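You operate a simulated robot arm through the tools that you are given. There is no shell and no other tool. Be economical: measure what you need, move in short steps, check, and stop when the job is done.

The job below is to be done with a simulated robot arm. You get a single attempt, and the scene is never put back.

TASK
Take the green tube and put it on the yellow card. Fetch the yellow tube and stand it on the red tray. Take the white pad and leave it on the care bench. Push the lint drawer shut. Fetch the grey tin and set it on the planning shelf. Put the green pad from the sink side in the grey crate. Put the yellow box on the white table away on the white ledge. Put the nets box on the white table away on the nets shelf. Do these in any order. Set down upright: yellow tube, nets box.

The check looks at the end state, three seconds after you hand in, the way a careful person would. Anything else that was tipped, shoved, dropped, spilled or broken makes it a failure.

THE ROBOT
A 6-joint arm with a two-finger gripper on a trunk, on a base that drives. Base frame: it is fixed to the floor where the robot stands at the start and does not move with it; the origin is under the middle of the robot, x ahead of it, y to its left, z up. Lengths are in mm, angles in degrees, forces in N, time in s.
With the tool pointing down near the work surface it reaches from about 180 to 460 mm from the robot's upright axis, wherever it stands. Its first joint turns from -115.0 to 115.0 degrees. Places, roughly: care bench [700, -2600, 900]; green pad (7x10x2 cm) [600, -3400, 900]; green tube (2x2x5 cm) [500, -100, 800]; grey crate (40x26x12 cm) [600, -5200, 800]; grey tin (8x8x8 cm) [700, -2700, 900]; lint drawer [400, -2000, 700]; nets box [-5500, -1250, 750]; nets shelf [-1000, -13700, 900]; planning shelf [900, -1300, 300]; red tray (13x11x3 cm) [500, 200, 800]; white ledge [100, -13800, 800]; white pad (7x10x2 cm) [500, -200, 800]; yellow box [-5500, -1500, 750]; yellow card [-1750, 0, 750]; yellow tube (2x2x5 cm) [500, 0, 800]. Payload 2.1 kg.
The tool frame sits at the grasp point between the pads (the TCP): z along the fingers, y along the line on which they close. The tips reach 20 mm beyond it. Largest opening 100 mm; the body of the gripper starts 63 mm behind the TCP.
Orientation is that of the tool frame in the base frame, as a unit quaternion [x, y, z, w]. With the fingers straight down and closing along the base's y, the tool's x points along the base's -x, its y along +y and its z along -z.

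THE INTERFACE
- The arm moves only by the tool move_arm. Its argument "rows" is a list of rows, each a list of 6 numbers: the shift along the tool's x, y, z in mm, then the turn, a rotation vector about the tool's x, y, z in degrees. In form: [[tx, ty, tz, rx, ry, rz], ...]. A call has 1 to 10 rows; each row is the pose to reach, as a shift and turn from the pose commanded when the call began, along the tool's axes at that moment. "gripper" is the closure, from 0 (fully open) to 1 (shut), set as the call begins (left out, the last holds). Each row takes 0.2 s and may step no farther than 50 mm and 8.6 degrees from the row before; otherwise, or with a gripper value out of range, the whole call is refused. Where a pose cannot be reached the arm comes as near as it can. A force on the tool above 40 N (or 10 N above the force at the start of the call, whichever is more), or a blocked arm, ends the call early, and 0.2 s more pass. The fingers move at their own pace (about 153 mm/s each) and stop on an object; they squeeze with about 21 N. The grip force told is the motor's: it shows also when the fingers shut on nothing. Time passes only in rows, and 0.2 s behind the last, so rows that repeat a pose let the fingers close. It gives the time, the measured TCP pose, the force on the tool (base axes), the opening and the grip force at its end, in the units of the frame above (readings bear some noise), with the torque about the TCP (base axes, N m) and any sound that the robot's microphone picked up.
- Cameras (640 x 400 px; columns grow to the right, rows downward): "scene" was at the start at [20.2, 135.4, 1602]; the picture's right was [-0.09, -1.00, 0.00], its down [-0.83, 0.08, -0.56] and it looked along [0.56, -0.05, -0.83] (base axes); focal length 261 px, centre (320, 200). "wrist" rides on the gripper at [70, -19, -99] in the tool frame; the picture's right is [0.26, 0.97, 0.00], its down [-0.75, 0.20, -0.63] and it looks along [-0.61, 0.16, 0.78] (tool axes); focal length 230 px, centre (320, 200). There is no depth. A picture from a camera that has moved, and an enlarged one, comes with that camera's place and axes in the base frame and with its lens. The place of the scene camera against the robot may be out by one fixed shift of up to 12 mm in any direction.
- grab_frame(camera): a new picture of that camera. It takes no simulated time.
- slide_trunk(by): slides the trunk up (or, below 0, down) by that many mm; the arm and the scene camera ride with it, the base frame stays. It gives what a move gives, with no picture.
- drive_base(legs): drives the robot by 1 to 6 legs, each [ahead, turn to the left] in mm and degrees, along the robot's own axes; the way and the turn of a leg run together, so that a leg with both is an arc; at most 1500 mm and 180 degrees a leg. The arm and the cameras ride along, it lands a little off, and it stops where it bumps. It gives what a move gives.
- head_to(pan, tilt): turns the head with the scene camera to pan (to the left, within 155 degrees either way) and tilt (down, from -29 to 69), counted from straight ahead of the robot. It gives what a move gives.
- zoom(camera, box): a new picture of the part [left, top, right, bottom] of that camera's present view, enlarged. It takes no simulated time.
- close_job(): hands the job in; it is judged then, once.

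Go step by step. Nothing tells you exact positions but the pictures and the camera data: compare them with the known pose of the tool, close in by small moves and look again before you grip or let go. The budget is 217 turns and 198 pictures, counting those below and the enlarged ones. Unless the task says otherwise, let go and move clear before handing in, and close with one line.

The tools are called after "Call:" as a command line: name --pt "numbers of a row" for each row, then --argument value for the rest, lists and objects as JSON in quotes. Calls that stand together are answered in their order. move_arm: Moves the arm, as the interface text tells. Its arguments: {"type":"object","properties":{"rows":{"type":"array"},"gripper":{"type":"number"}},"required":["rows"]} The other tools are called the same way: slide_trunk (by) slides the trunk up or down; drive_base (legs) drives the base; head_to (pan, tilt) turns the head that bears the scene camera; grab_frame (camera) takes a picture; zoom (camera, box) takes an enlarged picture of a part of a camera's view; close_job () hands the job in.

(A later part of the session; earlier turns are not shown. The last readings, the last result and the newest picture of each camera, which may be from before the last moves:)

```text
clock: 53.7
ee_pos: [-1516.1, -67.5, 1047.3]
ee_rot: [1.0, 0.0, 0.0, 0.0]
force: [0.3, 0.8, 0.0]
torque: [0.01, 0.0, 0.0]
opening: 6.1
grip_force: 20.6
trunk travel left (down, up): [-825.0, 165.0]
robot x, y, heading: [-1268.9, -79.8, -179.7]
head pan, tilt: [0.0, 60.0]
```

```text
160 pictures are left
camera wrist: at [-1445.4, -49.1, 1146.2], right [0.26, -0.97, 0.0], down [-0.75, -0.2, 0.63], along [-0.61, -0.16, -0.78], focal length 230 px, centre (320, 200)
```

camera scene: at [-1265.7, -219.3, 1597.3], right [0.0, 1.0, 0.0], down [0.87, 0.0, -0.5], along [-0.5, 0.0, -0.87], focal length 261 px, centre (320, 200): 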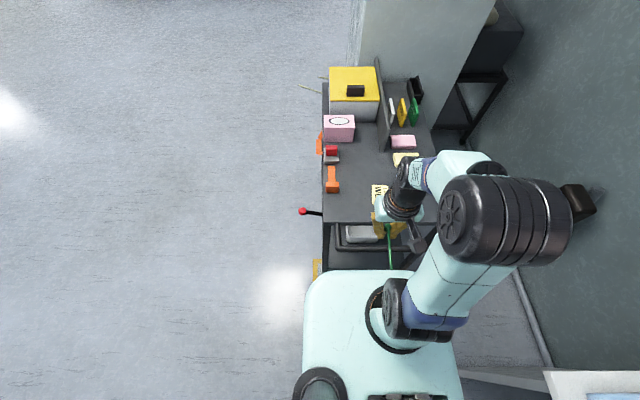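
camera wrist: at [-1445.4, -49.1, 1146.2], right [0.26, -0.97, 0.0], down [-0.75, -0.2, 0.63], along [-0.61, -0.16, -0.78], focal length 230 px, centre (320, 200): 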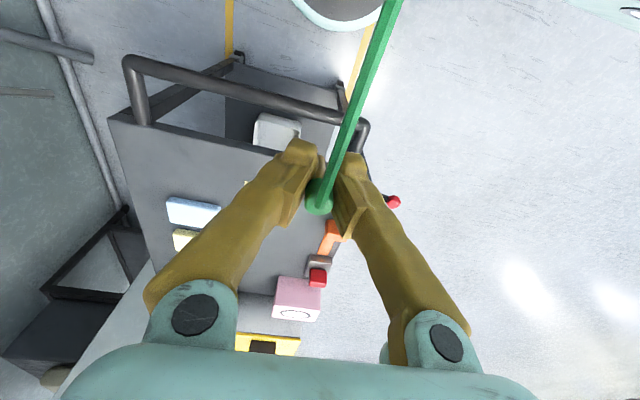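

Clear so far. I advance 115 mm more, then move the hand over the trolley to see the card.

Call:
drive_base --legs '[[115, 0]]'

Call:
move_arm --pt "-40 0 0 0 0 0" --pt "-80 0 0 0 0 0" --pt "-80 -40 40 0 0 0" --pt "-80 -75 80 0 0 0" --pt "-80 -75 80 0 0 0"

Call:
grab_frame --camera "wrist"

Call:
grab_frame --camera "scene"

```text
clock: 55.0
ee_pos: [-1626.0, -69.1, 1050.2]
ee_rot: [1.0, 0.0, -0.004, -0.001]
force: [1.1, 0.2, -0.2]
torque: [0.03, 0.05, 0.04]
opening: 6.1
grip_force: 21.0
trunk travel left (down, up): [-825.0, 165.0]
robot x, y, heading: [-1385.4, -82.5, 179.8]
head pan, tilt: [0.0, 60.0]
```

```text
refused: row 3 steps farther than a row can; nothing moved
```

```text
159 pictures are left
camera wrist: at [-1553.8, -48.8, 1147.3], right [0.26, -0.97, 0.0], down [-0.75, -0.2, 0.63], along [-0.61, -0.16, -0.77], focal length 230 px, centre (320, 200)
```

wrist: 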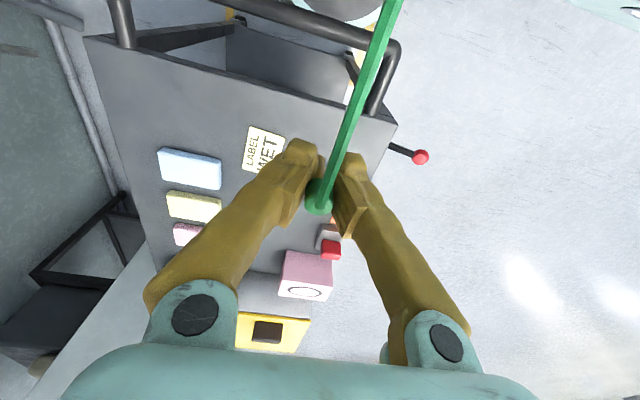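

```text
158 pictures are left
camera scene: at [-1371.6, -219.3, 1597.3], right [0.0, 1.0, 0.0], down [0.86, 0.0, -0.51], along [-0.51, 0.0, -0.86], focal length 261 px, centre (320, 200)
```

scene: 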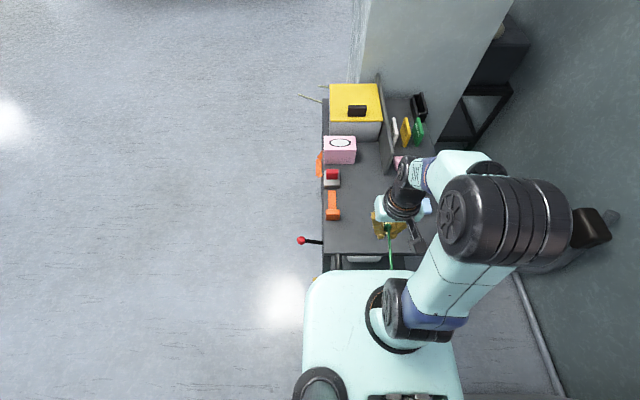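

The card is at about (-1762, -1, 780). I move over it and down to a hover.

Call:
move_arm --pt "-35 -15 25 0 0 0" --pt "-70 -30 50 0 0 0" --pt "-105 -45 75 0 0 0" --pt "-136 -60 105 0 0 0" --pt "-136 -68 140 0 0 0" --pt "-136 -68 175 0 0 0" --pt "-136 -68 175 0 0 0"

Call:
grab_frame --camera "wrist"

```text
clock: 56.5
ee_pos: [-1768.8, 0.9, 874.7]
ee_rot: [1.0, 0.001, 0.0, 0.0]
force: [0.2, -0.1, -0.2]
torque: [0.01, 0.02, -0.01]
opening: 6.1
grip_force: 21.3
trunk travel left (down, up): [-825.0, 165.0]
robot x, y, heading: [-1383.6, -77.2, 179.9]
head pan, tilt: [0.0, 60.0]
```

```text
157 pictures are left
camera wrist: at [-1696.6, 19.2, 973.1], right [0.26, -0.97, 0.0], down [-0.75, -0.2, 0.63], along [-0.61, -0.16, -0.78], focal length 230 px, centre (320, 200)
```

wrist: 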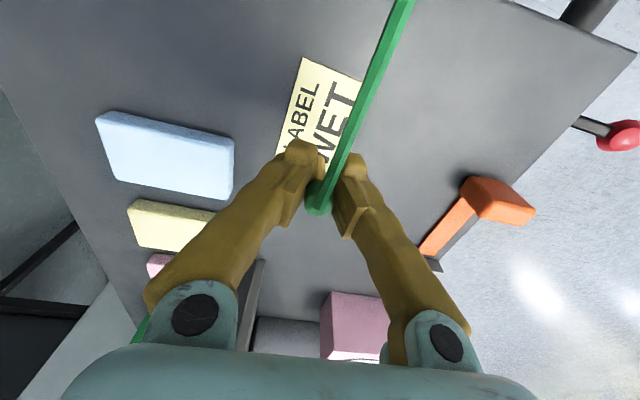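

I'm right above the card. Lowering in stages with force watched.

Call:
move_arm --pt "5 -1 10 0 0 0" --pt "5 -1 20 0 0 0" --pt "5 -1 30 0 0 0" --pt "5 -1 36 0 0 0"

Call:
move_arm --pt "0 0 2 0 0 0" --pt "0 0 4 0 0 0"

Call:
zoom --camera "wrist" --box '[220, 40, 420, 240]'

```text
clock: 57.5
ee_pos: [-1764.0, 2.1, 837.3]
ee_rot: [1.0, -0.001, 0.0, 0.0]
force: [-0.3, -0.1, 0.2]
torque: [0.0, 0.0, 0.02]
opening: 6.0
grip_force: 20.6
trunk travel left (down, up): [-825.0, 165.0]
robot x, y, heading: [-1386.2, -80.6, 180.0]
head pan, tilt: [0.0, 60.0]
```

```text
clock: 58.1
ee_pos: [-1763.3, 2.8, 832.7]
ee_rot: [1.0, 0.0, 0.0, 0.0]
force: [-0.1, 0.1, 0.3]
torque: [0.02, 0.02, -0.01]
opening: 6.2
grip_force: 21.2
trunk travel left (down, up): [-825.0, 165.0]
robot x, y, heading: [-1382.1, -83.4, 180.1]
head pan, tilt: [0.0, 60.0]
```

```text
2.00 times, centred on (320, 140) of wrist
camera zoom: at [-1691.1, 20.3, 931.2], right [0.26, -0.97, 0.0], down [-0.75, -0.2, 0.63], along [-0.61, -0.16, -0.78], focal length 460 px, centre (320, 320)
```

zoom: 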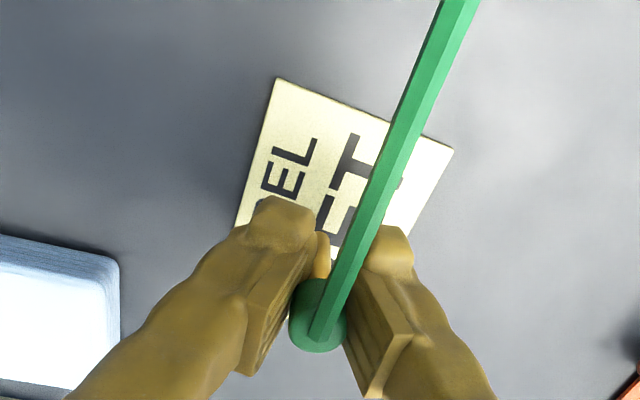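

No contact yet; continuing down.

Call:
move_arm --pt "0 0 2 0 0 0" --pt "0 0 4 0 0 0"

Call:
move_arm --pt "0 0 2 0 0 0" --pt "0 0 4 0 0 0"

```text
clock: 58.8
ee_pos: [-1762.5, 0.8, 827.8]
ee_rot: [1.0, 0.0, 0.001, 0.0]
force: [-0.2, -0.9, 0.0]
torque: [0.0, -0.02, -0.02]
opening: 6.1
grip_force: 21.1
trunk travel left (down, up): [-825.0, 165.0]
robot x, y, heading: [-1383.9, -86.7, 180.0]
head pan, tilt: [0.0, 60.0]
```

```text
clock: 59.4
ee_pos: [-1762.7, 3.4, 825.0]
ee_rot: [1.0, 0.001, 0.0, 0.0]
force: [-0.5, -0.5, 0.1]
torque: [-0.01, 0.0, 0.03]
opening: 5.9
grip_force: 20.8
trunk travel left (down, up): [-825.0, 165.0]
robot x, y, heading: [-1385.5, -78.4, 180.1]
head pan, tilt: [0.0, 60.0]
```

Call:
move_arm --pt "0 0 2 0 0 0" --pt "0 0 4 0 0 0"

Call:
move_arm --pt "0 0 2 0 0 0" --pt "0 0 4 0 0 0"

Call:
zoom --camera "wrist" --box '[220, 40, 420, 240]'

```text
clock: 60.0
ee_pos: [-1763.9, 2.2, 821.2]
ee_rot: [1.0, 0.0, 0.0, 0.0]
force: [0.9, -0.3, -0.4]
torque: [-0.01, 0.02, -0.02]
opening: 5.9
grip_force: 21.1
trunk travel left (down, up): [-825.0, 165.0]
robot x, y, heading: [-1383.7, -80.4, 179.8]
head pan, tilt: [0.0, 60.0]
```

```text
clock: 60.5
ee_pos: [-1762.3, 0.2, 817.2]
ee_rot: [1.0, 0.0, 0.0, 0.0]
force: [-0.7, -1.0, 3.9]
torque: [-0.01, 0.03, 0.0]
opening: 6.1
grip_force: 21.3
trunk travel left (down, up): [-825.0, 165.0]
robot x, y, heading: [-1383.7, -80.4, 180.1]
head pan, tilt: [0.0, 60.0]
```

```text
2.00 times, centred on (320, 140) of wrist
camera zoom: at [-1690.6, 20.3, 915.8], right [0.26, -0.97, 0.0], down [-0.75, -0.2, 0.63], along [-0.61, -0.16, -0.78], focal length 460 px, centre (320, 320)
```

zoom: 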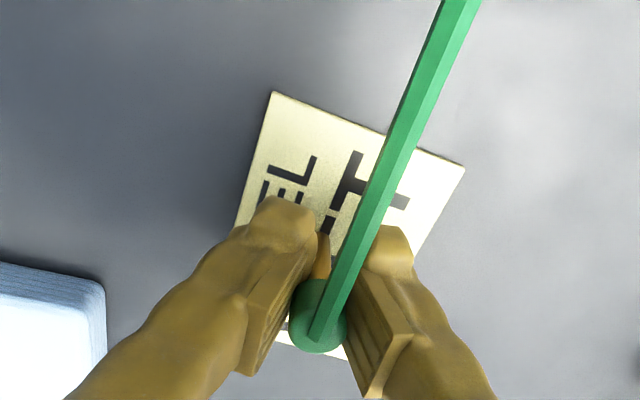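

Light contact (4 N) on the card. I release in small stages.

Call:
move_arm --pt "0 0 0 0 0 0" --pt "0 0 0 0 0 0" --gripper 0.91

Call:
move_arm --pt "0 0 0 0 0 0" --pt "0 0 0 0 0 0" --gripper 0.8

Call:
zoom --camera "wrist" --box '[220, 40, 420, 240]'

```text
clock: 61.1
ee_pos: [-1761.3, 2.4, 816.7]
ee_rot: [1.0, 0.0, 0.0, 0.001]
force: [-0.2, 0.6, 0.9]
torque: [-0.03, 0.02, 0.01]
opening: 9.1
grip_force: 0.0
trunk travel left (down, up): [-825.0, 165.0]
robot x, y, heading: [-1382.6, -79.4, 180.2]
head pan, tilt: [0.0, 60.0]
```

```text
clock: 61.8
ee_pos: [-1761.4, 2.0, 818.5]
ee_rot: [1.0, 0.0, 0.0, 0.0]
force: [-0.7, 0.4, 0.6]
torque: [-0.02, -0.03, -0.04]
opening: 19.9
grip_force: 0.1
trunk travel left (down, up): [-825.0, 165.0]
robot x, y, heading: [-1383.4, -77.4, 180.0]
head pan, tilt: [0.0, 60.0]
```

```text
2.00 times, centred on (320, 140) of wrist
camera zoom: at [-1690.8, 20.6, 915.5], right [0.26, -0.97, 0.0], down [-0.75, -0.2, 0.63], along [-0.61, -0.16, -0.78], focal length 460 px, centre (320, 320)
```

zoom: 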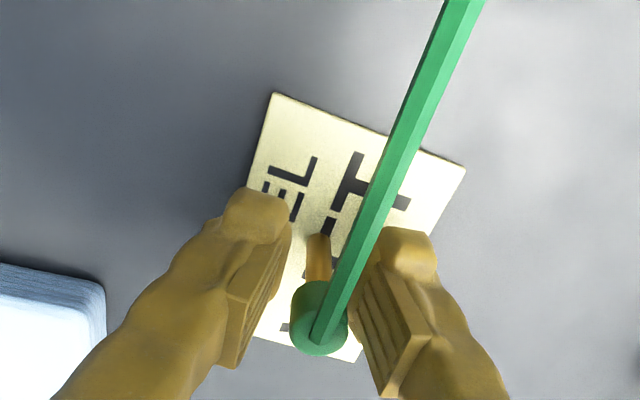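

Standing on the card. I open a bit more, rise straight up and look again.

Call:
move_arm --pt "0 0 0 0 0 0" --pt "0 0 -15 0 0 0" --pt "0 0 -35 0 0 0" --pt "0 0 -60 0 0 0" --pt "0 0 -100 0 0 0" --pt "0 0 -150 0 0 0" --pt "0 0 -190 0 0 0" --gripper 0.55

Call:
grab_frame --camera "wrist"

```text
clock: 63.4
ee_pos: [-1762.3, 4.1, 1007.9]
ee_rot: [1.0, -0.001, 0.0, 0.0]
force: [0.3, 0.7, 0.0]
torque: [-0.01, -0.02, -0.04]
opening: 45.2
grip_force: 0.0
trunk travel left (down, up): [-825.0, 165.0]
robot x, y, heading: [-1383.3, -77.7, 179.9]
head pan, tilt: [0.0, 60.0]
```

```text
153 pictures are left
camera wrist: at [-1690.4, 22.1, 1106.8], right [0.26, -0.97, 0.0], down [-0.75, -0.2, 0.63], along [-0.61, -0.16, -0.78], focal length 230 px, centre (320, 200)
```

wrist: 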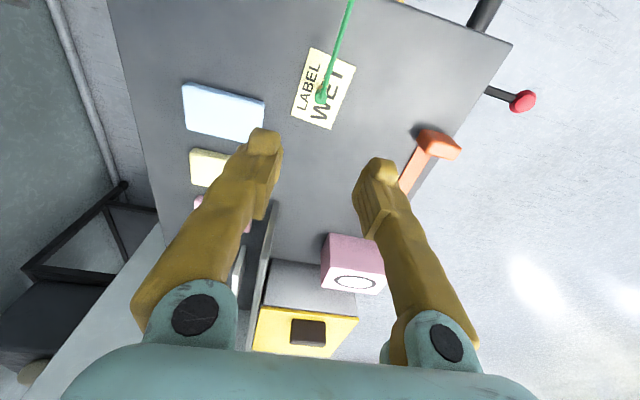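

Green tube stands on the card. I pull the arm in, back off and head toward the white table with the yellow and nets boxes.

Call:
move_arm --pt "40 10 -10 0 0 0" --pt "80 30 -20 0 0 0" --pt "120 60 -30 0 0 0" --pt "130 85 -30 0 0 0" --pt "130 85 -30 0 0 0" --gripper 0.1

Call:
drive_base --legs '[[-300, 0], [0, 90], [1250, 0], [0, -90]]'

Call:
head_to --pan 0 --tilt 20

Call:
grab_frame --camera "scene"

```text
refused: row 3 steps farther than a row can; nothing moved
```

```text
clock: 78.8
ee_pos: [-1489.6, -1237.2, 1007.4]
ee_rot: [1.0, 0.0, 0.0, 0.0]
force: [0.3, -0.5, 0.0]
torque: [-0.02, 0.0, 0.0]
opening: 45.0
grip_force: 0.1
trunk travel left (down, up): [-825.0, 165.0]
robot x, y, heading: [-1107.1, -1320.4, -180.2]
head pan, tilt: [0.0, 60.0]
```

```text
clock: 79.9
ee_pos: [-1489.5, -1237.7, 1006.8]
ee_rot: [1.0, 0.0, 0.0, 0.0]
force: [0.1, 0.4, -0.5]
torque: [-0.03, 0.0, 0.02]
opening: 45.2
grip_force: 0.1
trunk travel left (down, up): [-825.0, 165.0]
robot x, y, heading: [-1111.5, -1322.5, -180.0]
head pan, tilt: [0.0, 20.0]
```

```text
152 pictures are left
camera scene: at [-1133.1, -1460.2, 1655.3], right [0.0, 1.0, 0.0], down [0.34, 0.0, -0.94], along [-0.94, 0.0, -0.34], focal length 261 px, centre (320, 200)
```

scene: 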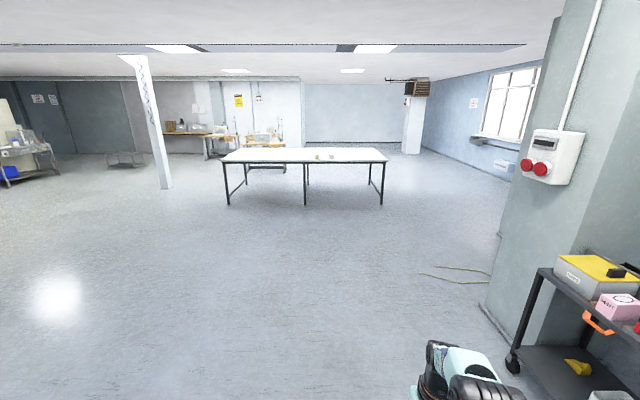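

The way to the white table is clear; two small boxes stand near its front edge at y ≈ -1510 and -1275. I pull the arm in and drive there.

Call:
move_arm --pt "40 10 -10 0 0 0" --pt "80 30 -20 0 0 0" --pt "115 60 -30 0 0 0" --pt "130 85 -30 0 0 0" --pt "130 85 -30 0 0 0" --gripper 0.1

Call:
drive_base --legs '[[0, 1.2], [1500, 0], [1500, 0], [300, 0]]'

Call:
head_to --pan 0 --tilt 35

Call:
grab_frame --camera "scene"

```text
clock: 81.1
ee_pos: [-1359.3, -1321.4, 1036.2]
ee_rot: [1.0, 0.001, 0.0, 0.0]
force: [0.3, 0.6, -0.7]
torque: [-0.04, -0.04, 0.04]
opening: 90.2
grip_force: 0.1
trunk travel left (down, up): [-825.0, 165.0]
robot x, y, heading: [-1105.9, -1319.5, -180.0]
head pan, tilt: [0.0, 20.0]
```

```text
clock: 97.4
ee_pos: [-4634.9, -1355.9, 1036.5]
ee_rot: [1.0, -0.002, -0.002, 0.0]
force: [0.0, -0.6, 0.4]
torque: [-0.01, 0.0, -0.01]
opening: 90.0
grip_force: 0.1
trunk travel left (down, up): [-825.0, 165.0]
robot x, y, heading: [-4382.8, -1356.5, 179.8]
head pan, tilt: [0.0, 20.0]
```

```text
clock: 98.2
ee_pos: [-4635.6, -1355.0, 1037.1]
ee_rot: [1.0, -0.002, 0.001, 0.0]
force: [-0.4, 0.5, -0.4]
torque: [-0.04, 0.0, 0.02]
opening: 90.0
grip_force: 0.1
trunk travel left (down, up): [-825.0, 165.0]
robot x, y, heading: [-4384.2, -1360.6, 179.7]
head pan, tilt: [0.0, 35.0]
```

```text
151 pictures are left
camera scene: at [-4404.6, -1494.9, 1631.6], right [0.0, 1.0, 0.0], down [0.57, 0.0, -0.82], along [-0.82, 0.0, -0.57], focal length 261 px, centre (320, 200)
```

scene: 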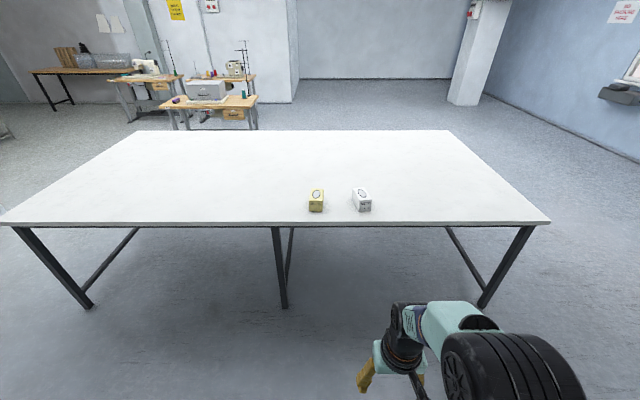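

Yellow box at about (-5565, -1517), nets box at (-5565, -1266). I approach to arm's reach.

Call:
drive_base --legs '[[770, 0]]'

Call:
head_to --pan 0 --tilt 55

Call:
grab_frame --camera "scene"

Call:
grab_frame --camera "wrist"

Call:
zoom --camera "scene" --box '[270, 110, 410, 220]'

```text
clock: 102.4
ee_pos: [-5411.3, -1352.2, 1037.2]
ee_rot: [1.0, -0.002, 0.0, 0.0]
force: [-0.3, -0.8, 0.1]
torque: [0.01, -0.02, 0.01]
opening: 90.2
grip_force: 0.1
trunk travel left (down, up): [-825.0, 165.0]
robot x, y, heading: [-5162.8, -1355.3, 179.7]
head pan, tilt: [0.0, 35.0]
```

```text
clock: 103.2
ee_pos: [-5411.6, -1352.8, 1036.7]
ee_rot: [1.0, -0.002, 0.0, 0.0]
force: [-0.1, -0.3, -0.4]
torque: [-0.02, -0.04, 0.0]
opening: 90.0
grip_force: 0.1
trunk travel left (down, up): [-825.0, 165.0]
robot x, y, heading: [-5159.2, -1350.8, 179.7]
head pan, tilt: [0.0, 55.0]
```

```text
150 pictures are left
camera scene: at [-5165.2, -1492.1, 1603.3], right [0.0, 1.0, 0.0], down [0.82, 0.0, -0.57], along [-0.57, 0.0, -0.82], focal length 261 px, centre (320, 200)
```

scene: 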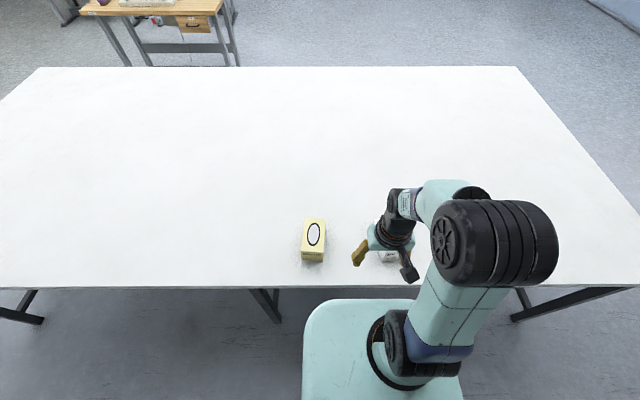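

```text
149 pictures are left
camera wrist: at [-5340.7, -1334.0, 1134.8], right [0.25, -0.97, 0.0], down [-0.75, -0.2, 0.63], along [-0.61, -0.16, -0.78], focal length 230 px, centre (320, 200)
```

wrist: 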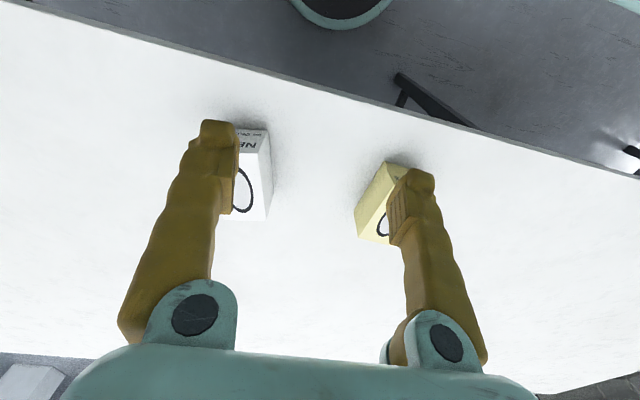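

```text
3.64 times, centred on (340, 165) of scene
camera zoom: at [-5165.2, -1492.1, 1603.3], right [0.0, 1.0, 0.0], down [0.82, 0.0, -0.57], along [-0.57, 0.0, -0.82], focal length 949 px, centre (247, 327)
```

zoom: 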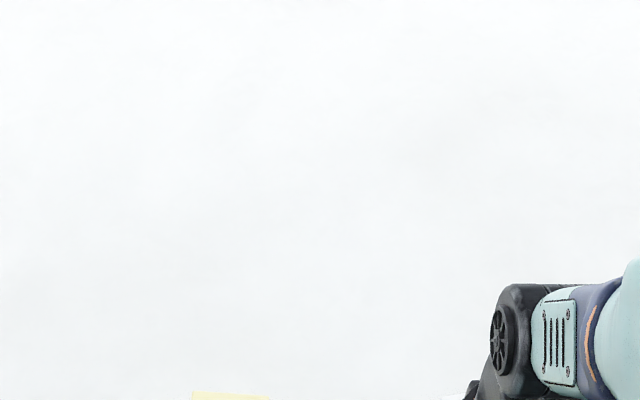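

Both boxes are in reach. I zoom on the yellow one, and move the hand over toward it.

Call:
zoom --camera "scene" --box '[280, 200, 350, 280]'

Call:
move_arm --pt "-30 40 0 0 0 0" --pt "-60 80 0 0 0 0" --pt "-90 115 0 0 0 0" --pt "-115 150 0 0 0 0" --pt "-140 165 0 0 0 0" --pt "-140 165 20 0 0 0" --pt "-140 165 20 0 0 0" --gripper 0

Call:
grab_frame --camera "wrist"

Call:
grab_frame --camera "scene"

```text
5.00 times, centred on (315, 240) of scene
camera zoom: at [-5165.2, -1492.1, 1603.3], right [0.0, 1.0, 0.0], down [0.82, 0.0, -0.57], along [-0.57, 0.0, -0.82], focal length 1304 px, centre (345, 0)
```

zoom: 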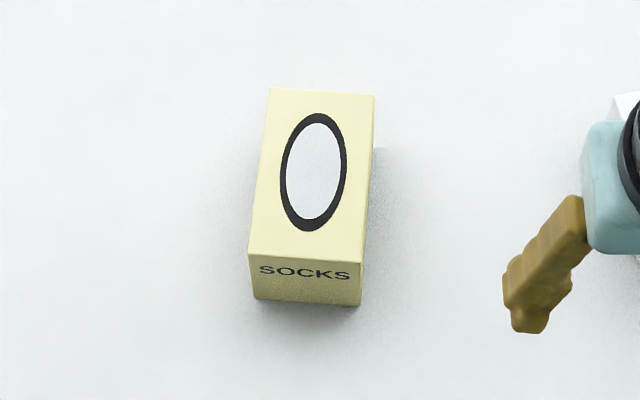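

```text
clock: 104.8
ee_pos: [-5553.4, -1515.9, 1013.7]
ee_rot: [1.0, -0.002, 0.0, 0.001]
force: [-0.2, 0.1, -0.2]
torque: [-0.01, 0.03, 0.01]
opening: 100.0
grip_force: 0.1
trunk travel left (down, up): [-825.0, 165.0]
robot x, y, heading: [-5163.6, -1356.9, 179.9]
head pan, tilt: [0.0, 55.0]
```

```text
146 pictures are left
camera wrist: at [-5481.4, -1496.9, 1111.9], right [0.25, -0.97, 0.0], down [-0.75, -0.2, 0.63], along [-0.61, -0.16, -0.78], focal length 230 px, centre (320, 200)
```

wrist: 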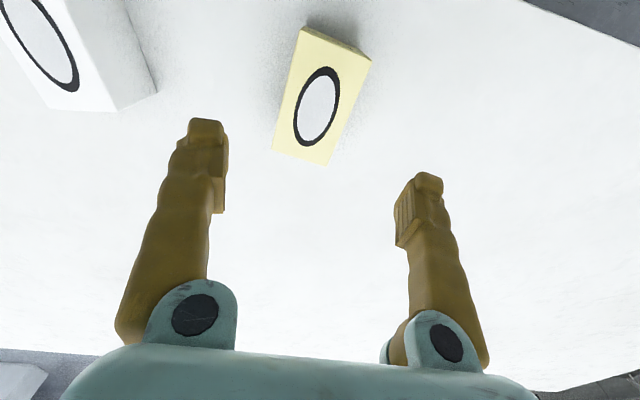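

```text
145 pictures are left
camera scene: at [-5165.1, -1492.5, 1603.3], right [0.0, 1.0, 0.0], down [0.82, 0.0, -0.57], along [-0.57, 0.0, -0.82], focal length 261 px, centre (320, 200)
```

scene: 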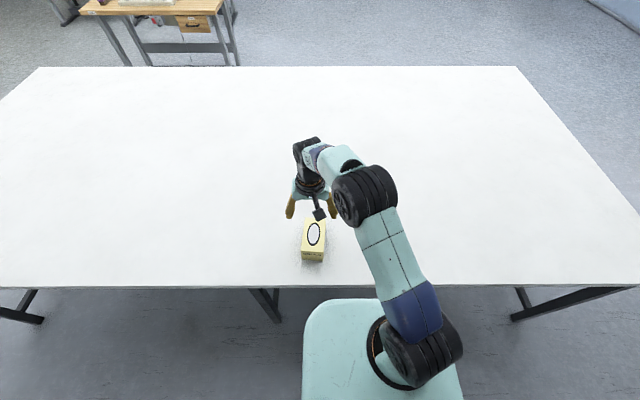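

The yellow SOCKS box top is at about (-5568, -1516, 822), 73 mm wide, turned some 4°. I lower around it, stopping first above for a look.

Call:
move_arm --pt "-14 0 40 0 0 4" --pt "-14 0 80 0 0 4" --pt "-14 0 120 0 0 4" --pt "-14 0 155 0 0 4" --pt "-14 0 155 0 0 4"

Call:
grab_frame --camera "wrist"

Call:
zoom --camera "scene" --box '[260, 180, 360, 270]'

```text
clock: 106.0
ee_pos: [-5567.1, -1516.3, 859.4]
ee_rot: [0.999, -0.038, -0.001, 0.0]
force: [0.0, 0.2, 0.0]
torque: [0.02, -0.01, 0.03]
opening: 100.0
grip_force: 0.0
trunk travel left (down, up): [-825.0, 165.0]
robot x, y, heading: [-5165.6, -1356.2, 179.6]
head pan, tilt: [0.0, 55.0]
```

```text
144 pictures are left
camera wrist: at [-5493.8, -1503.7, 957.3], right [0.19, -0.98, 0.0], down [-0.76, -0.14, 0.63], along [-0.62, -0.12, -0.78], focal length 230 px, centre (320, 200)
```

wrist: 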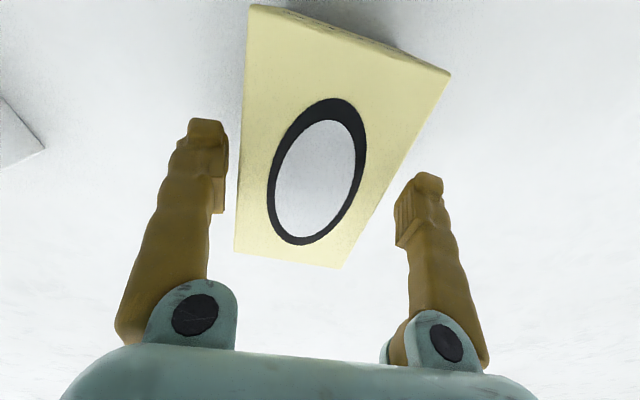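

```text
4.44 times, centred on (310, 225) of scene
camera zoom: at [-5164.7, -1492.1, 1603.3], right [0.0, 1.0, 0.0], down [0.82, 0.0, -0.57], along [-0.57, 0.0, -0.82], focal length 1160 px, centre (364, 89)
```

zoom: 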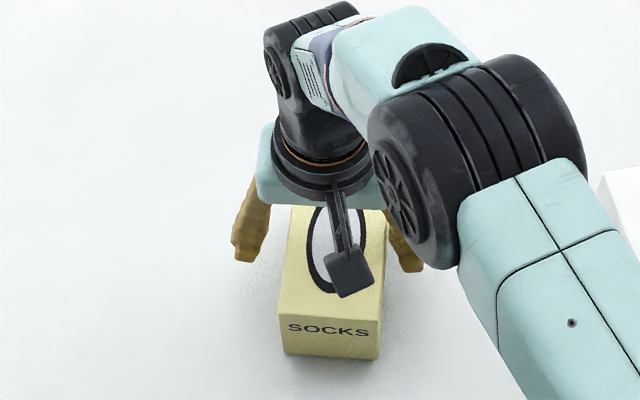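

The box is centred between the open fingers. I lower to grip height and close.

Call:
move_arm --pt "-5 -1 25 0 0 0" --pt "-5 -1 50 0 0 0" --pt "-5 -1 72 0 0 0" --pt "-5 -1 72 0 0 0"

Call:
move_arm --pt "0 0 0 0 0 0" --pt "0 0 0 0 0 0" --pt "0 0 0 0 0 0" --gripper 1

Call:
move_arm --pt "0 0 -20 0 0 0" --pt "0 0 -60 0 0 0" --pt "0 0 -100 0 0 0" --pt "0 0 -140 0 0 0" --pt "0 0 -180 0 0 0"

Call:
grab_frame --camera "wrist"

```text
clock: 106.6
ee_pos: [-5570.6, -1516.7, 817.1]
ee_rot: [0.999, -0.038, 0.0, 0.0]
force: [9.0, 4.3, 17.0]
torque: [-0.88, -0.05, 0.32]
opening: 100.1
grip_force: 0.0
trunk travel left (down, up): [-825.0, 165.0]
robot x, y, heading: [-5162.6, -1353.9, 179.6]
head pan, tilt: [0.0, 55.0]
stopped in row 3: the force on the tool passed its limit at 72 N (the readings are from after the stop); the commanded pose is now the measured one
```

```text
clock: 107.6
ee_pos: [-5572.8, -1515.3, 818.8]
ee_rot: [0.999, -0.038, -0.004, 0.001]
force: [6.0, 5.3, 20.9]
torque: [0.51, -0.46, 0.09]
opening: 75.8
grip_force: 21.2
trunk travel left (down, up): [-825.0, 165.0]
robot x, y, heading: [-5165.6, -1356.0, 179.8]
head pan, tilt: [0.0, 55.0]
stopped in row 3: the force on the tool passed its limit at 41 N (the readings are from after the stop); the commanded pose is now the measured one
```

```text
clock: 108.8
ee_pos: [-5575.7, -1518.7, 997.2]
ee_rot: [0.999, -0.037, -0.001, 0.001]
force: [0.0, 0.1, -0.9]
torque: [-0.01, 0.02, -0.03]
opening: 75.4
grip_force: 20.3
trunk travel left (down, up): [-825.0, 165.0]
robot x, y, heading: [-5162.5, -1353.8, 179.8]
head pan, tilt: [0.0, 55.0]
```

```text
142 pictures are left
camera wrist: at [-5503.2, -1505.5, 1095.8], right [0.18, -0.98, 0.0], down [-0.76, -0.14, 0.63], along [-0.62, -0.12, -0.77], focal length 230 px, centre (320, 200)
```

wrist: 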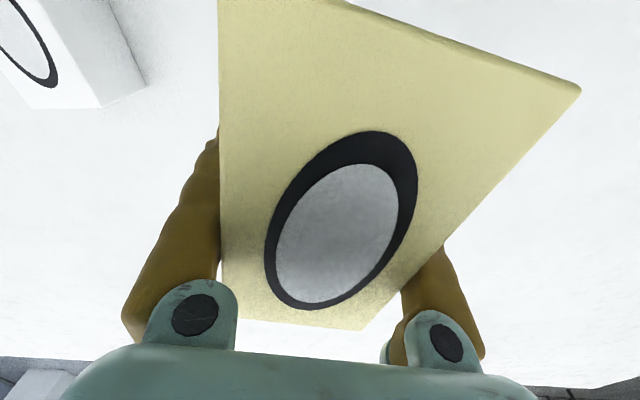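

The palm touched the box top (it is taller than I thought), but the grip is firm at 75 mm and nothing fell. I pull back, turn toward -y and look at the route.

Call:
move_arm --pt "40 -30 -10 0 0 0" --pt "80 -60 -20 0 0 0" --pt "110 -95 -30 0 0 0" --pt "130 -130 -40 0 0 -2" --pt "140 -155 -50 0 0 -4" --pt "140 -155 -50 0 0 -4"

Call:
drive_base --legs '[[-500, 0], [0, 90]]'

Call:
head_to --pan 0 --tilt 10

Call:
grab_frame --camera "scene"

Call:
grab_frame --camera "wrist"

```text
refused: row 1 steps farther than a row can; nothing moved
```

```text
clock: 115.6
ee_pos: [-4486.1, -1764.4, 996.1]
ee_rot: [0.723, 0.691, -0.001, 0.001]
force: [-0.2, 0.3, -1.2]
torque: [0.0, -0.03, 0.0]
opening: 75.5
grip_force: 20.9
trunk travel left (down, up): [-825.0, 165.0]
robot x, y, heading: [-4666.1, -1353.5, -88.6]
head pan, tilt: [0.0, 55.0]
```

```text
clock: 116.7
ee_pos: [-4485.7, -1765.3, 996.1]
ee_rot: [0.723, 0.691, -0.001, 0.001]
force: [0.2, -0.1, -1.2]
torque: [-0.03, -0.03, 0.0]
opening: 75.6
grip_force: 21.6
trunk travel left (down, up): [-825.0, 165.0]
robot x, y, heading: [-4661.9, -1356.3, -88.6]
head pan, tilt: [0.0, 10.0]
```

```text
141 pictures are left
camera scene: at [-4513.3, -1383.3, 1671.6], right [-1.0, -0.02, 0.0], down [0.0, 0.17, -0.98], along [0.02, -0.98, -0.17], focal length 261 px, centre (320, 200)
```

scene: 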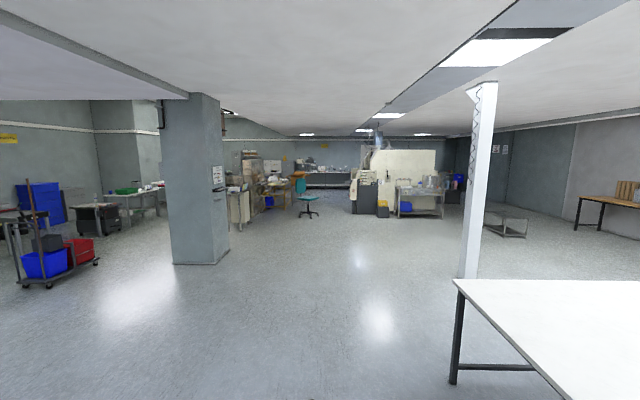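

```text
140 pictures are left
camera wrist: at [-4500.1, -1694.4, 1094.9], right [0.98, 0.21, 0.0], down [0.17, -0.76, 0.63], along [0.14, -0.62, -0.77], focal length 230 px, centre (320, 200)
```

wrist: 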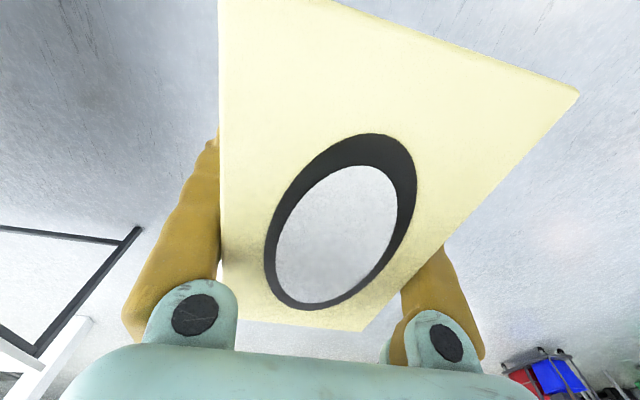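

The box is held steadily. I tuck the arm in and drive across the open floor to about (-1700, -3600), then look along the room.

Call:
move_arm --pt "35 -30 0 0 0 0" --pt "70 -60 0 0 0 0" --pt "100 -95 0 0 0 0" --pt "125 -130 -10 0 0 0" --pt "145 -160 -10 0 0 0" --pt "145 -160 -10 0 0 -2" --pt "145 -160 -10 0 0 -4" --pt "145 -160 -10 0 0 -4"

Call:
drive_base --legs '[[0, 51.5], [1500, 0], [1500, 0], [700, 0], [0, -53]]'

Call:
grab_frame --camera "scene"

```text
clock: 118.5
ee_pos: [-4639.7, -1612.0, 1005.7]
ee_rot: [0.699, 0.715, -0.001, 0.001]
force: [0.2, -0.4, -1.2]
torque: [0.01, -0.02, 0.01]
opening: 75.5
grip_force: 20.8
trunk travel left (down, up): [-825.0, 165.0]
robot x, y, heading: [-4661.2, -1357.3, -88.8]
head pan, tilt: [0.0, 10.0]
```

```text
clock: 141.2
ee_pos: [-1604.6, -3764.7, 1005.9]
ee_rot: [0.689, 0.725, -0.001, 0.001]
force: [0.6, -0.6, -1.7]
torque: [0.01, 0.01, -0.01]
opening: 75.7
grip_force: 20.7
trunk travel left (down, up): [-825.0, 165.0]
robot x, y, heading: [-1640.7, -3507.6, -86.9]
head pan, tilt: [0.0, 10.0]
```

```text
139 pictures are left
camera scene: at [-1486.6, -3532.1, 1671.6], right [-1.0, -0.05, 0.0], down [-0.01, 0.17, -0.98], along [0.05, -0.98, -0.17], focal length 261 px, centre (320, 200)
```

scene: 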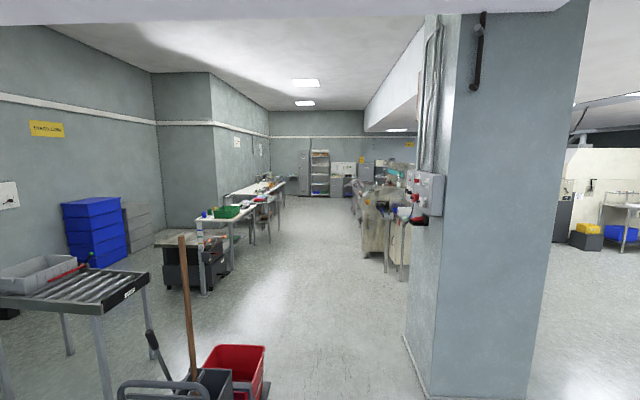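

The aisle is clear: mop cart left (x > -1100), pillar right (x < -2165), and the shelf rack at the far end. I drive down the middle.

Call:
drive_base --legs '[[1500, 0], [1000, 0], [0, 5], [1500, 0], [1500, 0]]'

Call:
grab_frame --camera "scene"

```text
clock: 167.7
ee_pos: [-1094.7, -9180.1, 1004.9]
ee_rot: [0.658, 0.753, -0.001, 0.001]
force: [-0.4, 0.0, -0.5]
torque: [0.03, -0.03, 0.0]
opening: 75.3
grip_force: 21.1
trunk travel left (down, up): [-825.0, 165.0]
robot x, y, heading: [-1146.4, -8927.7, -82.4]
head pan, tilt: [0.0, 10.0]
```

```text
138 pictures are left
camera scene: at [-994.2, -8939.9, 1671.7], right [-0.99, -0.13, 0.0], down [-0.02, 0.17, -0.98], along [0.13, -0.98, -0.17], focal length 261 px, centre (320, 200)
```

scene: 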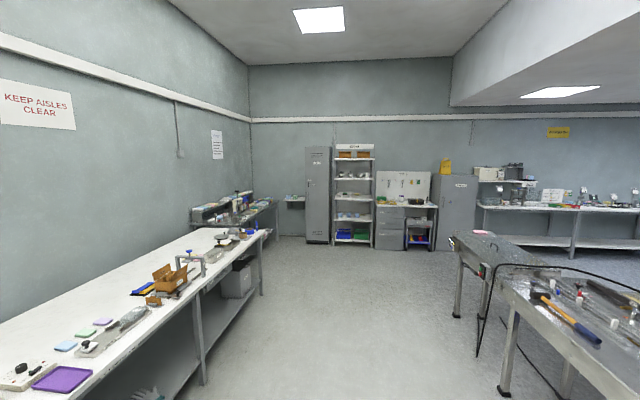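

The rack (nets shelf) and a small ledge left of the locker are ahead. I zoom on them.

Call:
zoom --camera "scene" --box '[265, 130, 385, 260]'

Call:
drive_base --legs '[[1500, 0], [1000, 0]]'

Call:
grab_frame --camera "scene"

```text
3.08 times, centred on (325, 195) of scene
camera zoom: at [-994.2, -8939.9, 1671.7], right [-0.99, -0.13, 0.0], down [-0.02, 0.17, -0.98], along [0.13, -0.98, -0.17], focal length 803 px, centre (305, 215)
```

zoom: 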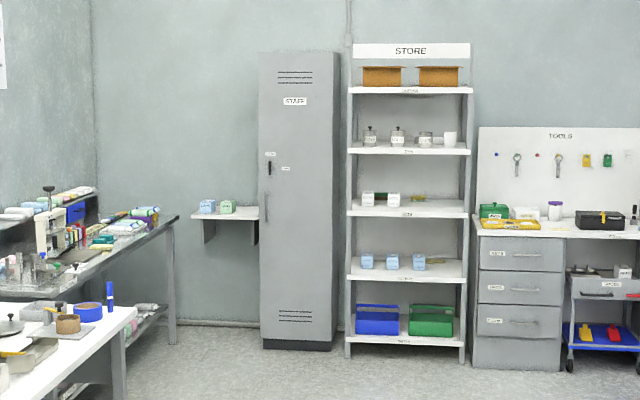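

```text
clock: 179.9
ee_pos: [-783.2, -11660.8, 1005.8]
ee_rot: [0.66, 0.751, -0.001, 0.001]
force: [-0.6, 0.2, -2.0]
torque: [-0.01, -0.03, 0.03]
opening: 75.6
grip_force: 21.0
trunk travel left (down, up): [-825.0, 165.0]
robot x, y, heading: [-834.7, -11405.8, -83.1]
head pan, tilt: [0.0, 10.0]
```

```text
136 pictures are left
camera scene: at [-681.2, -11421.1, 1671.7], right [-0.99, -0.13, 0.0], down [-0.02, 0.17, -0.98], along [0.12, -0.98, -0.17], focal length 261 px, centre (320, 200)
```

scene: 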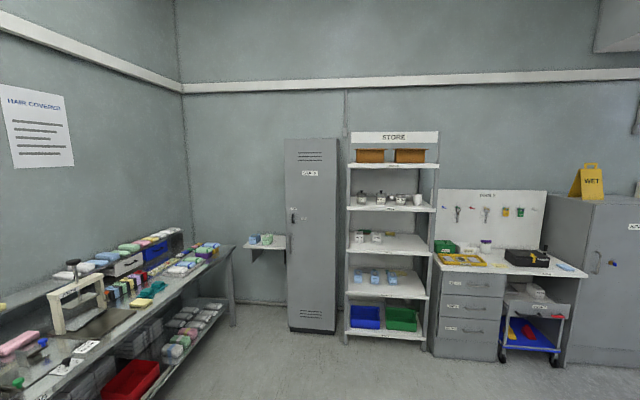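

I zoom on the ledge and on the shelf labels.

Call:
zoom --camera "scene" --box '[225, 215, 305, 280]'

Call:
zoom --camera "scene" --box '[335, 180, 445, 305]'

```text
6.15 times, centred on (265, 248) of scene
camera zoom: at [-681.2, -11421.1, 1671.7], right [-0.99, -0.13, 0.0], down [-0.02, 0.17, -0.98], along [0.12, -0.98, -0.17], focal length 1606 px, centre (658, -92)
```

zoom: 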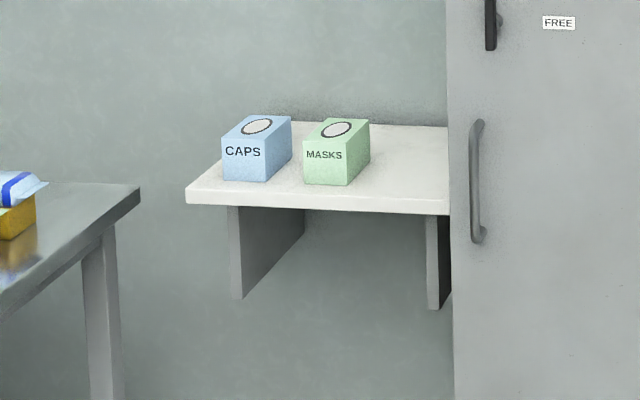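

```text
3.20 times, centred on (390, 242) of scene
camera zoom: at [-681.2, -11421.1, 1671.7], right [-0.99, -0.13, 0.0], down [-0.02, 0.17, -0.98], along [0.12, -0.98, -0.17], focal length 835 px, centre (96, 64)
```

zoom: 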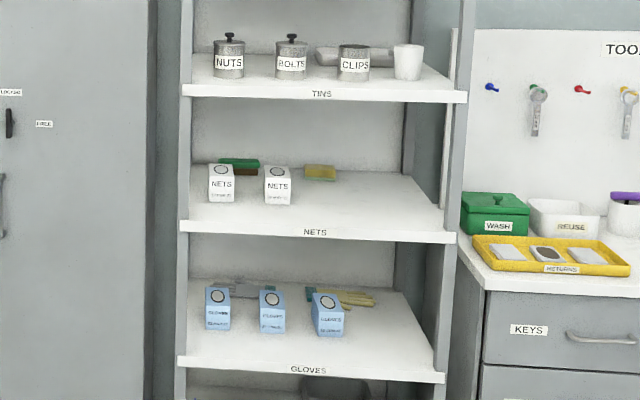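

The yellow box belongs to the right of CAPS and MASKS on the white ledge; NETS board is the middle one of the rack. I drive closer in front of the ledge.

Call:
drive_base --legs '[[0, 24], [1400, 0], [0, -31]]'

Call:
head_to --pan 0 --tilt 40

Call:
grab_frame --camera "scene"

```text
clock: 189.7
ee_pos: [-67.4, -12851.3, 1005.1]
ee_rot: [0.7, 0.714, -0.001, 0.001]
force: [-0.1, 0.0, 0.0]
torque: [-0.02, 0.01, -0.01]
opening: 75.5
grip_force: 21.2
trunk travel left (down, up): [-825.0, 165.0]
robot x, y, heading: [-90.7, -12593.6, -88.9]
head pan, tilt: [0.0, 10.0]
```

```text
clock: 190.7
ee_pos: [-67.4, -12852.3, 1005.8]
ee_rot: [0.7, 0.714, -0.002, 0.001]
force: [-0.6, 0.1, -1.1]
torque: [-0.02, -0.02, 0.01]
opening: 75.4
grip_force: 20.7
trunk travel left (down, up): [-825.0, 165.0]
robot x, y, heading: [-89.6, -12597.5, -88.3]
head pan, tilt: [0.0, 40.0]
```

```text
133 pictures are left
camera scene: at [58.4, -12614.3, 1624.0], right [-1.0, -0.02, 0.0], down [-0.01, 0.64, -0.77], along [0.02, -0.77, -0.64], focal length 261 px, centre (320, 200)
```

scene: 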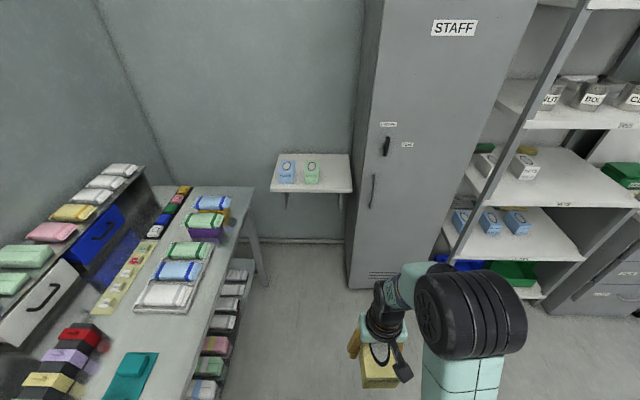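

The ledge is at z ≈ 815, front edge y ≈ -13650, free between x -79 (locker) and 85 (MASKS). I drive up to about (20, -13320).

Call:
drive_base --legs '[[0, 7], [725, 0], [0, -8.7]]'

Call:
head_to --pan 0 --tilt 55

Call:
grab_frame --camera "scene"

Call:
grab_frame --camera "wrist"

```text
clock: 195.8
ee_pos: [24.2, -13563.1, 1005.9]
ee_rot: [0.711, 0.703, -0.001, 0.002]
force: [0.1, -0.3, -1.1]
torque: [-0.01, 0.01, -0.05]
opening: 75.5
grip_force: 20.9
trunk travel left (down, up): [-825.0, 165.0]
robot x, y, heading: [4.1, -13305.3, -90.7]
head pan, tilt: [0.0, 40.0]
```

```text
clock: 196.5
ee_pos: [23.2, -13563.2, 1004.7]
ee_rot: [0.711, 0.703, -0.001, 0.001]
force: [-0.9, 1.1, -0.7]
torque: [-0.02, 0.03, 0.01]
opening: 75.5
grip_force: 21.1
trunk travel left (down, up): [-825.0, 165.0]
robot x, y, heading: [7.7, -13303.5, -90.8]
head pan, tilt: [0.0, 55.0]
```

```text
132 pictures are left
camera scene: at [157.2, -13316.5, 1603.3], right [-1.0, 0.01, 0.0], down [0.01, 0.82, -0.57], along [-0.01, -0.57, -0.82], focal length 261 px, centre (320, 200)
```

scene: 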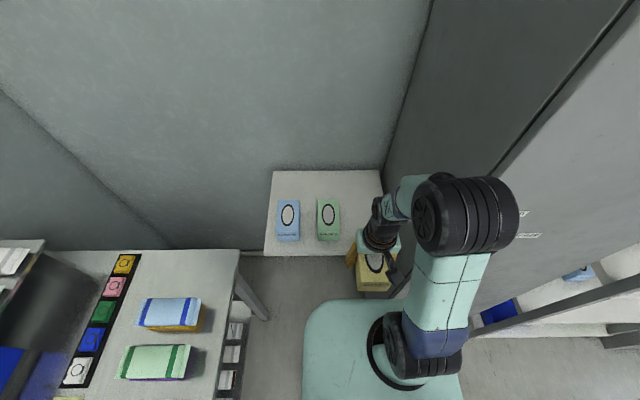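

```text
131 pictures are left
camera wrist: at [7.0, -13492.3, 1103.7], right [0.97, 0.25, 0.0], down [0.19, -0.75, 0.63], along [0.16, -0.61, -0.78], focal length 230 px, centre (320, 200)
```

wrist: 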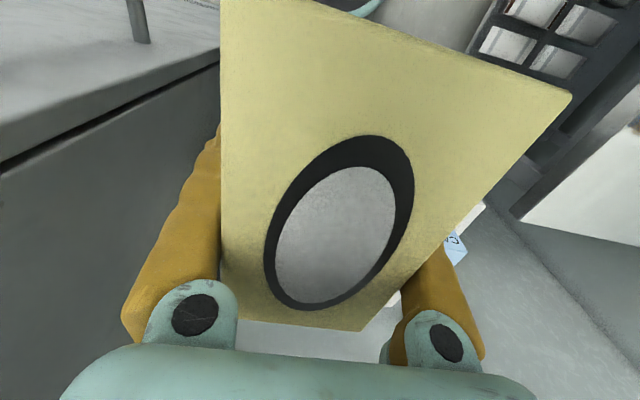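

The ledge is right ahead. I extend the box over the free spot at (0, -13735), then check.

Call:
move_arm --pt "-45 -6 0 0 0 0" --pt "-90 -12 0 0 0 0" --pt "-130 -20 10 0 0 0" --pt "-165 -23 35 0 0 0" --pt "-172 -23 75 0 0 0" --pt "-172 -23 75 0 0 0"

Call:
grab_frame --camera "scene"

Call:
grab_frame --camera "wrist"

```text
clock: 197.9
ee_pos: [-2.6, -13733.8, 930.4]
ee_rot: [0.711, 0.703, -0.001, 0.001]
force: [-0.4, 0.6, -1.2]
torque: [-0.02, -0.03, 0.01]
opening: 75.6
grip_force: 21.0
trunk travel left (down, up): [-825.0, 165.0]
robot x, y, heading: [8.2, -13304.5, -90.5]
head pan, tilt: [0.0, 55.0]
```

```text
130 pictures are left
camera scene: at [157.3, -13316.0, 1603.3], right [-1.0, 0.01, 0.0], down [0.01, 0.82, -0.57], along [-0.01, -0.57, -0.82], focal length 261 px, centre (320, 200)
```

scene: 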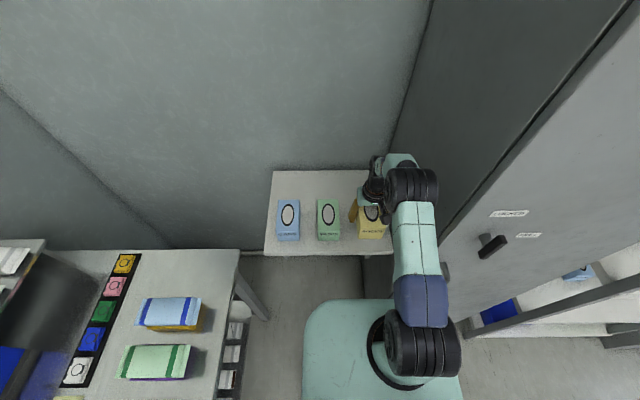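

```text
129 pictures are left
camera wrist: at [-19.6, -13662.7, 1028.4], right [0.97, 0.25, 0.0], down [0.19, -0.75, 0.63], along [0.16, -0.61, -0.77], focal length 230 px, centre (320, 200)
```

wrist: 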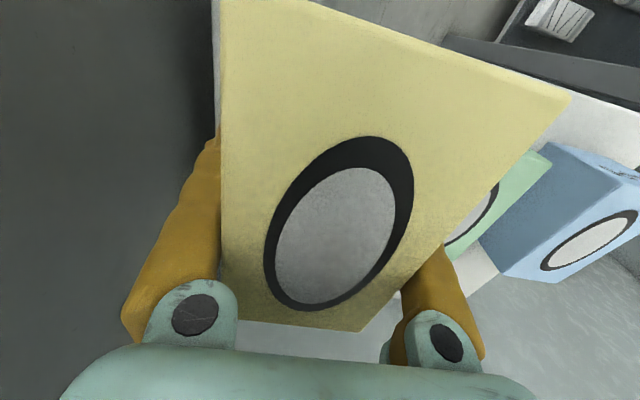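

Good clearance on both sides. Lowering toward the ledge.

Call:
move_arm --pt "0 0 30 0 0 0" --pt "0 0 60 0 0 0" --pt "0 0 75 0 0 0" --pt "0 0 82 0 0 0"

Call:
move_arm --pt "0 0 3 0 0 0" --pt "0 0 6 0 0 0"

Call:
zoom --camera "scene" --box '[260, 160, 420, 280]'

```text
clock: 198.9
ee_pos: [-2.8, -13733.3, 849.0]
ee_rot: [0.711, 0.703, 0.0, 0.001]
force: [0.6, 0.2, -0.5]
torque: [-0.03, 0.0, -0.01]
opening: 75.4
grip_force: 21.1
trunk travel left (down, up): [-825.0, 165.0]
robot x, y, heading: [8.5, -13307.5, -90.9]
head pan, tilt: [0.0, 55.0]
```

```text
clock: 199.5
ee_pos: [-1.0, -13734.7, 845.1]
ee_rot: [0.71, 0.704, -0.002, 0.003]
force: [-0.3, -3.3, 14.4]
torque: [1.08, 0.02, 0.02]
opening: 75.4
grip_force: 21.1
trunk travel left (down, up): [-825.0, 165.0]
robot x, y, heading: [9.6, -13307.1, -90.4]
head pan, tilt: [0.0, 55.0]
```

```text
3.33 times, centred on (340, 220) of scene
camera zoom: at [157.1, -13314.3, 1603.7], right [-1.0, 0.01, 0.0], down [0.01, 0.82, -0.57], along [-0.01, -0.57, -0.82], focal length 870 px, centre (253, 133)
```

zoom: 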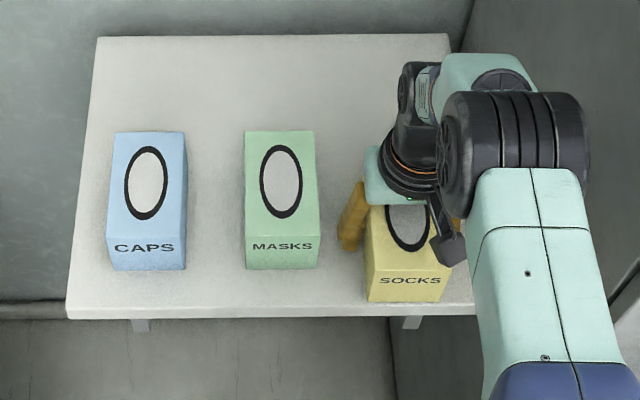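

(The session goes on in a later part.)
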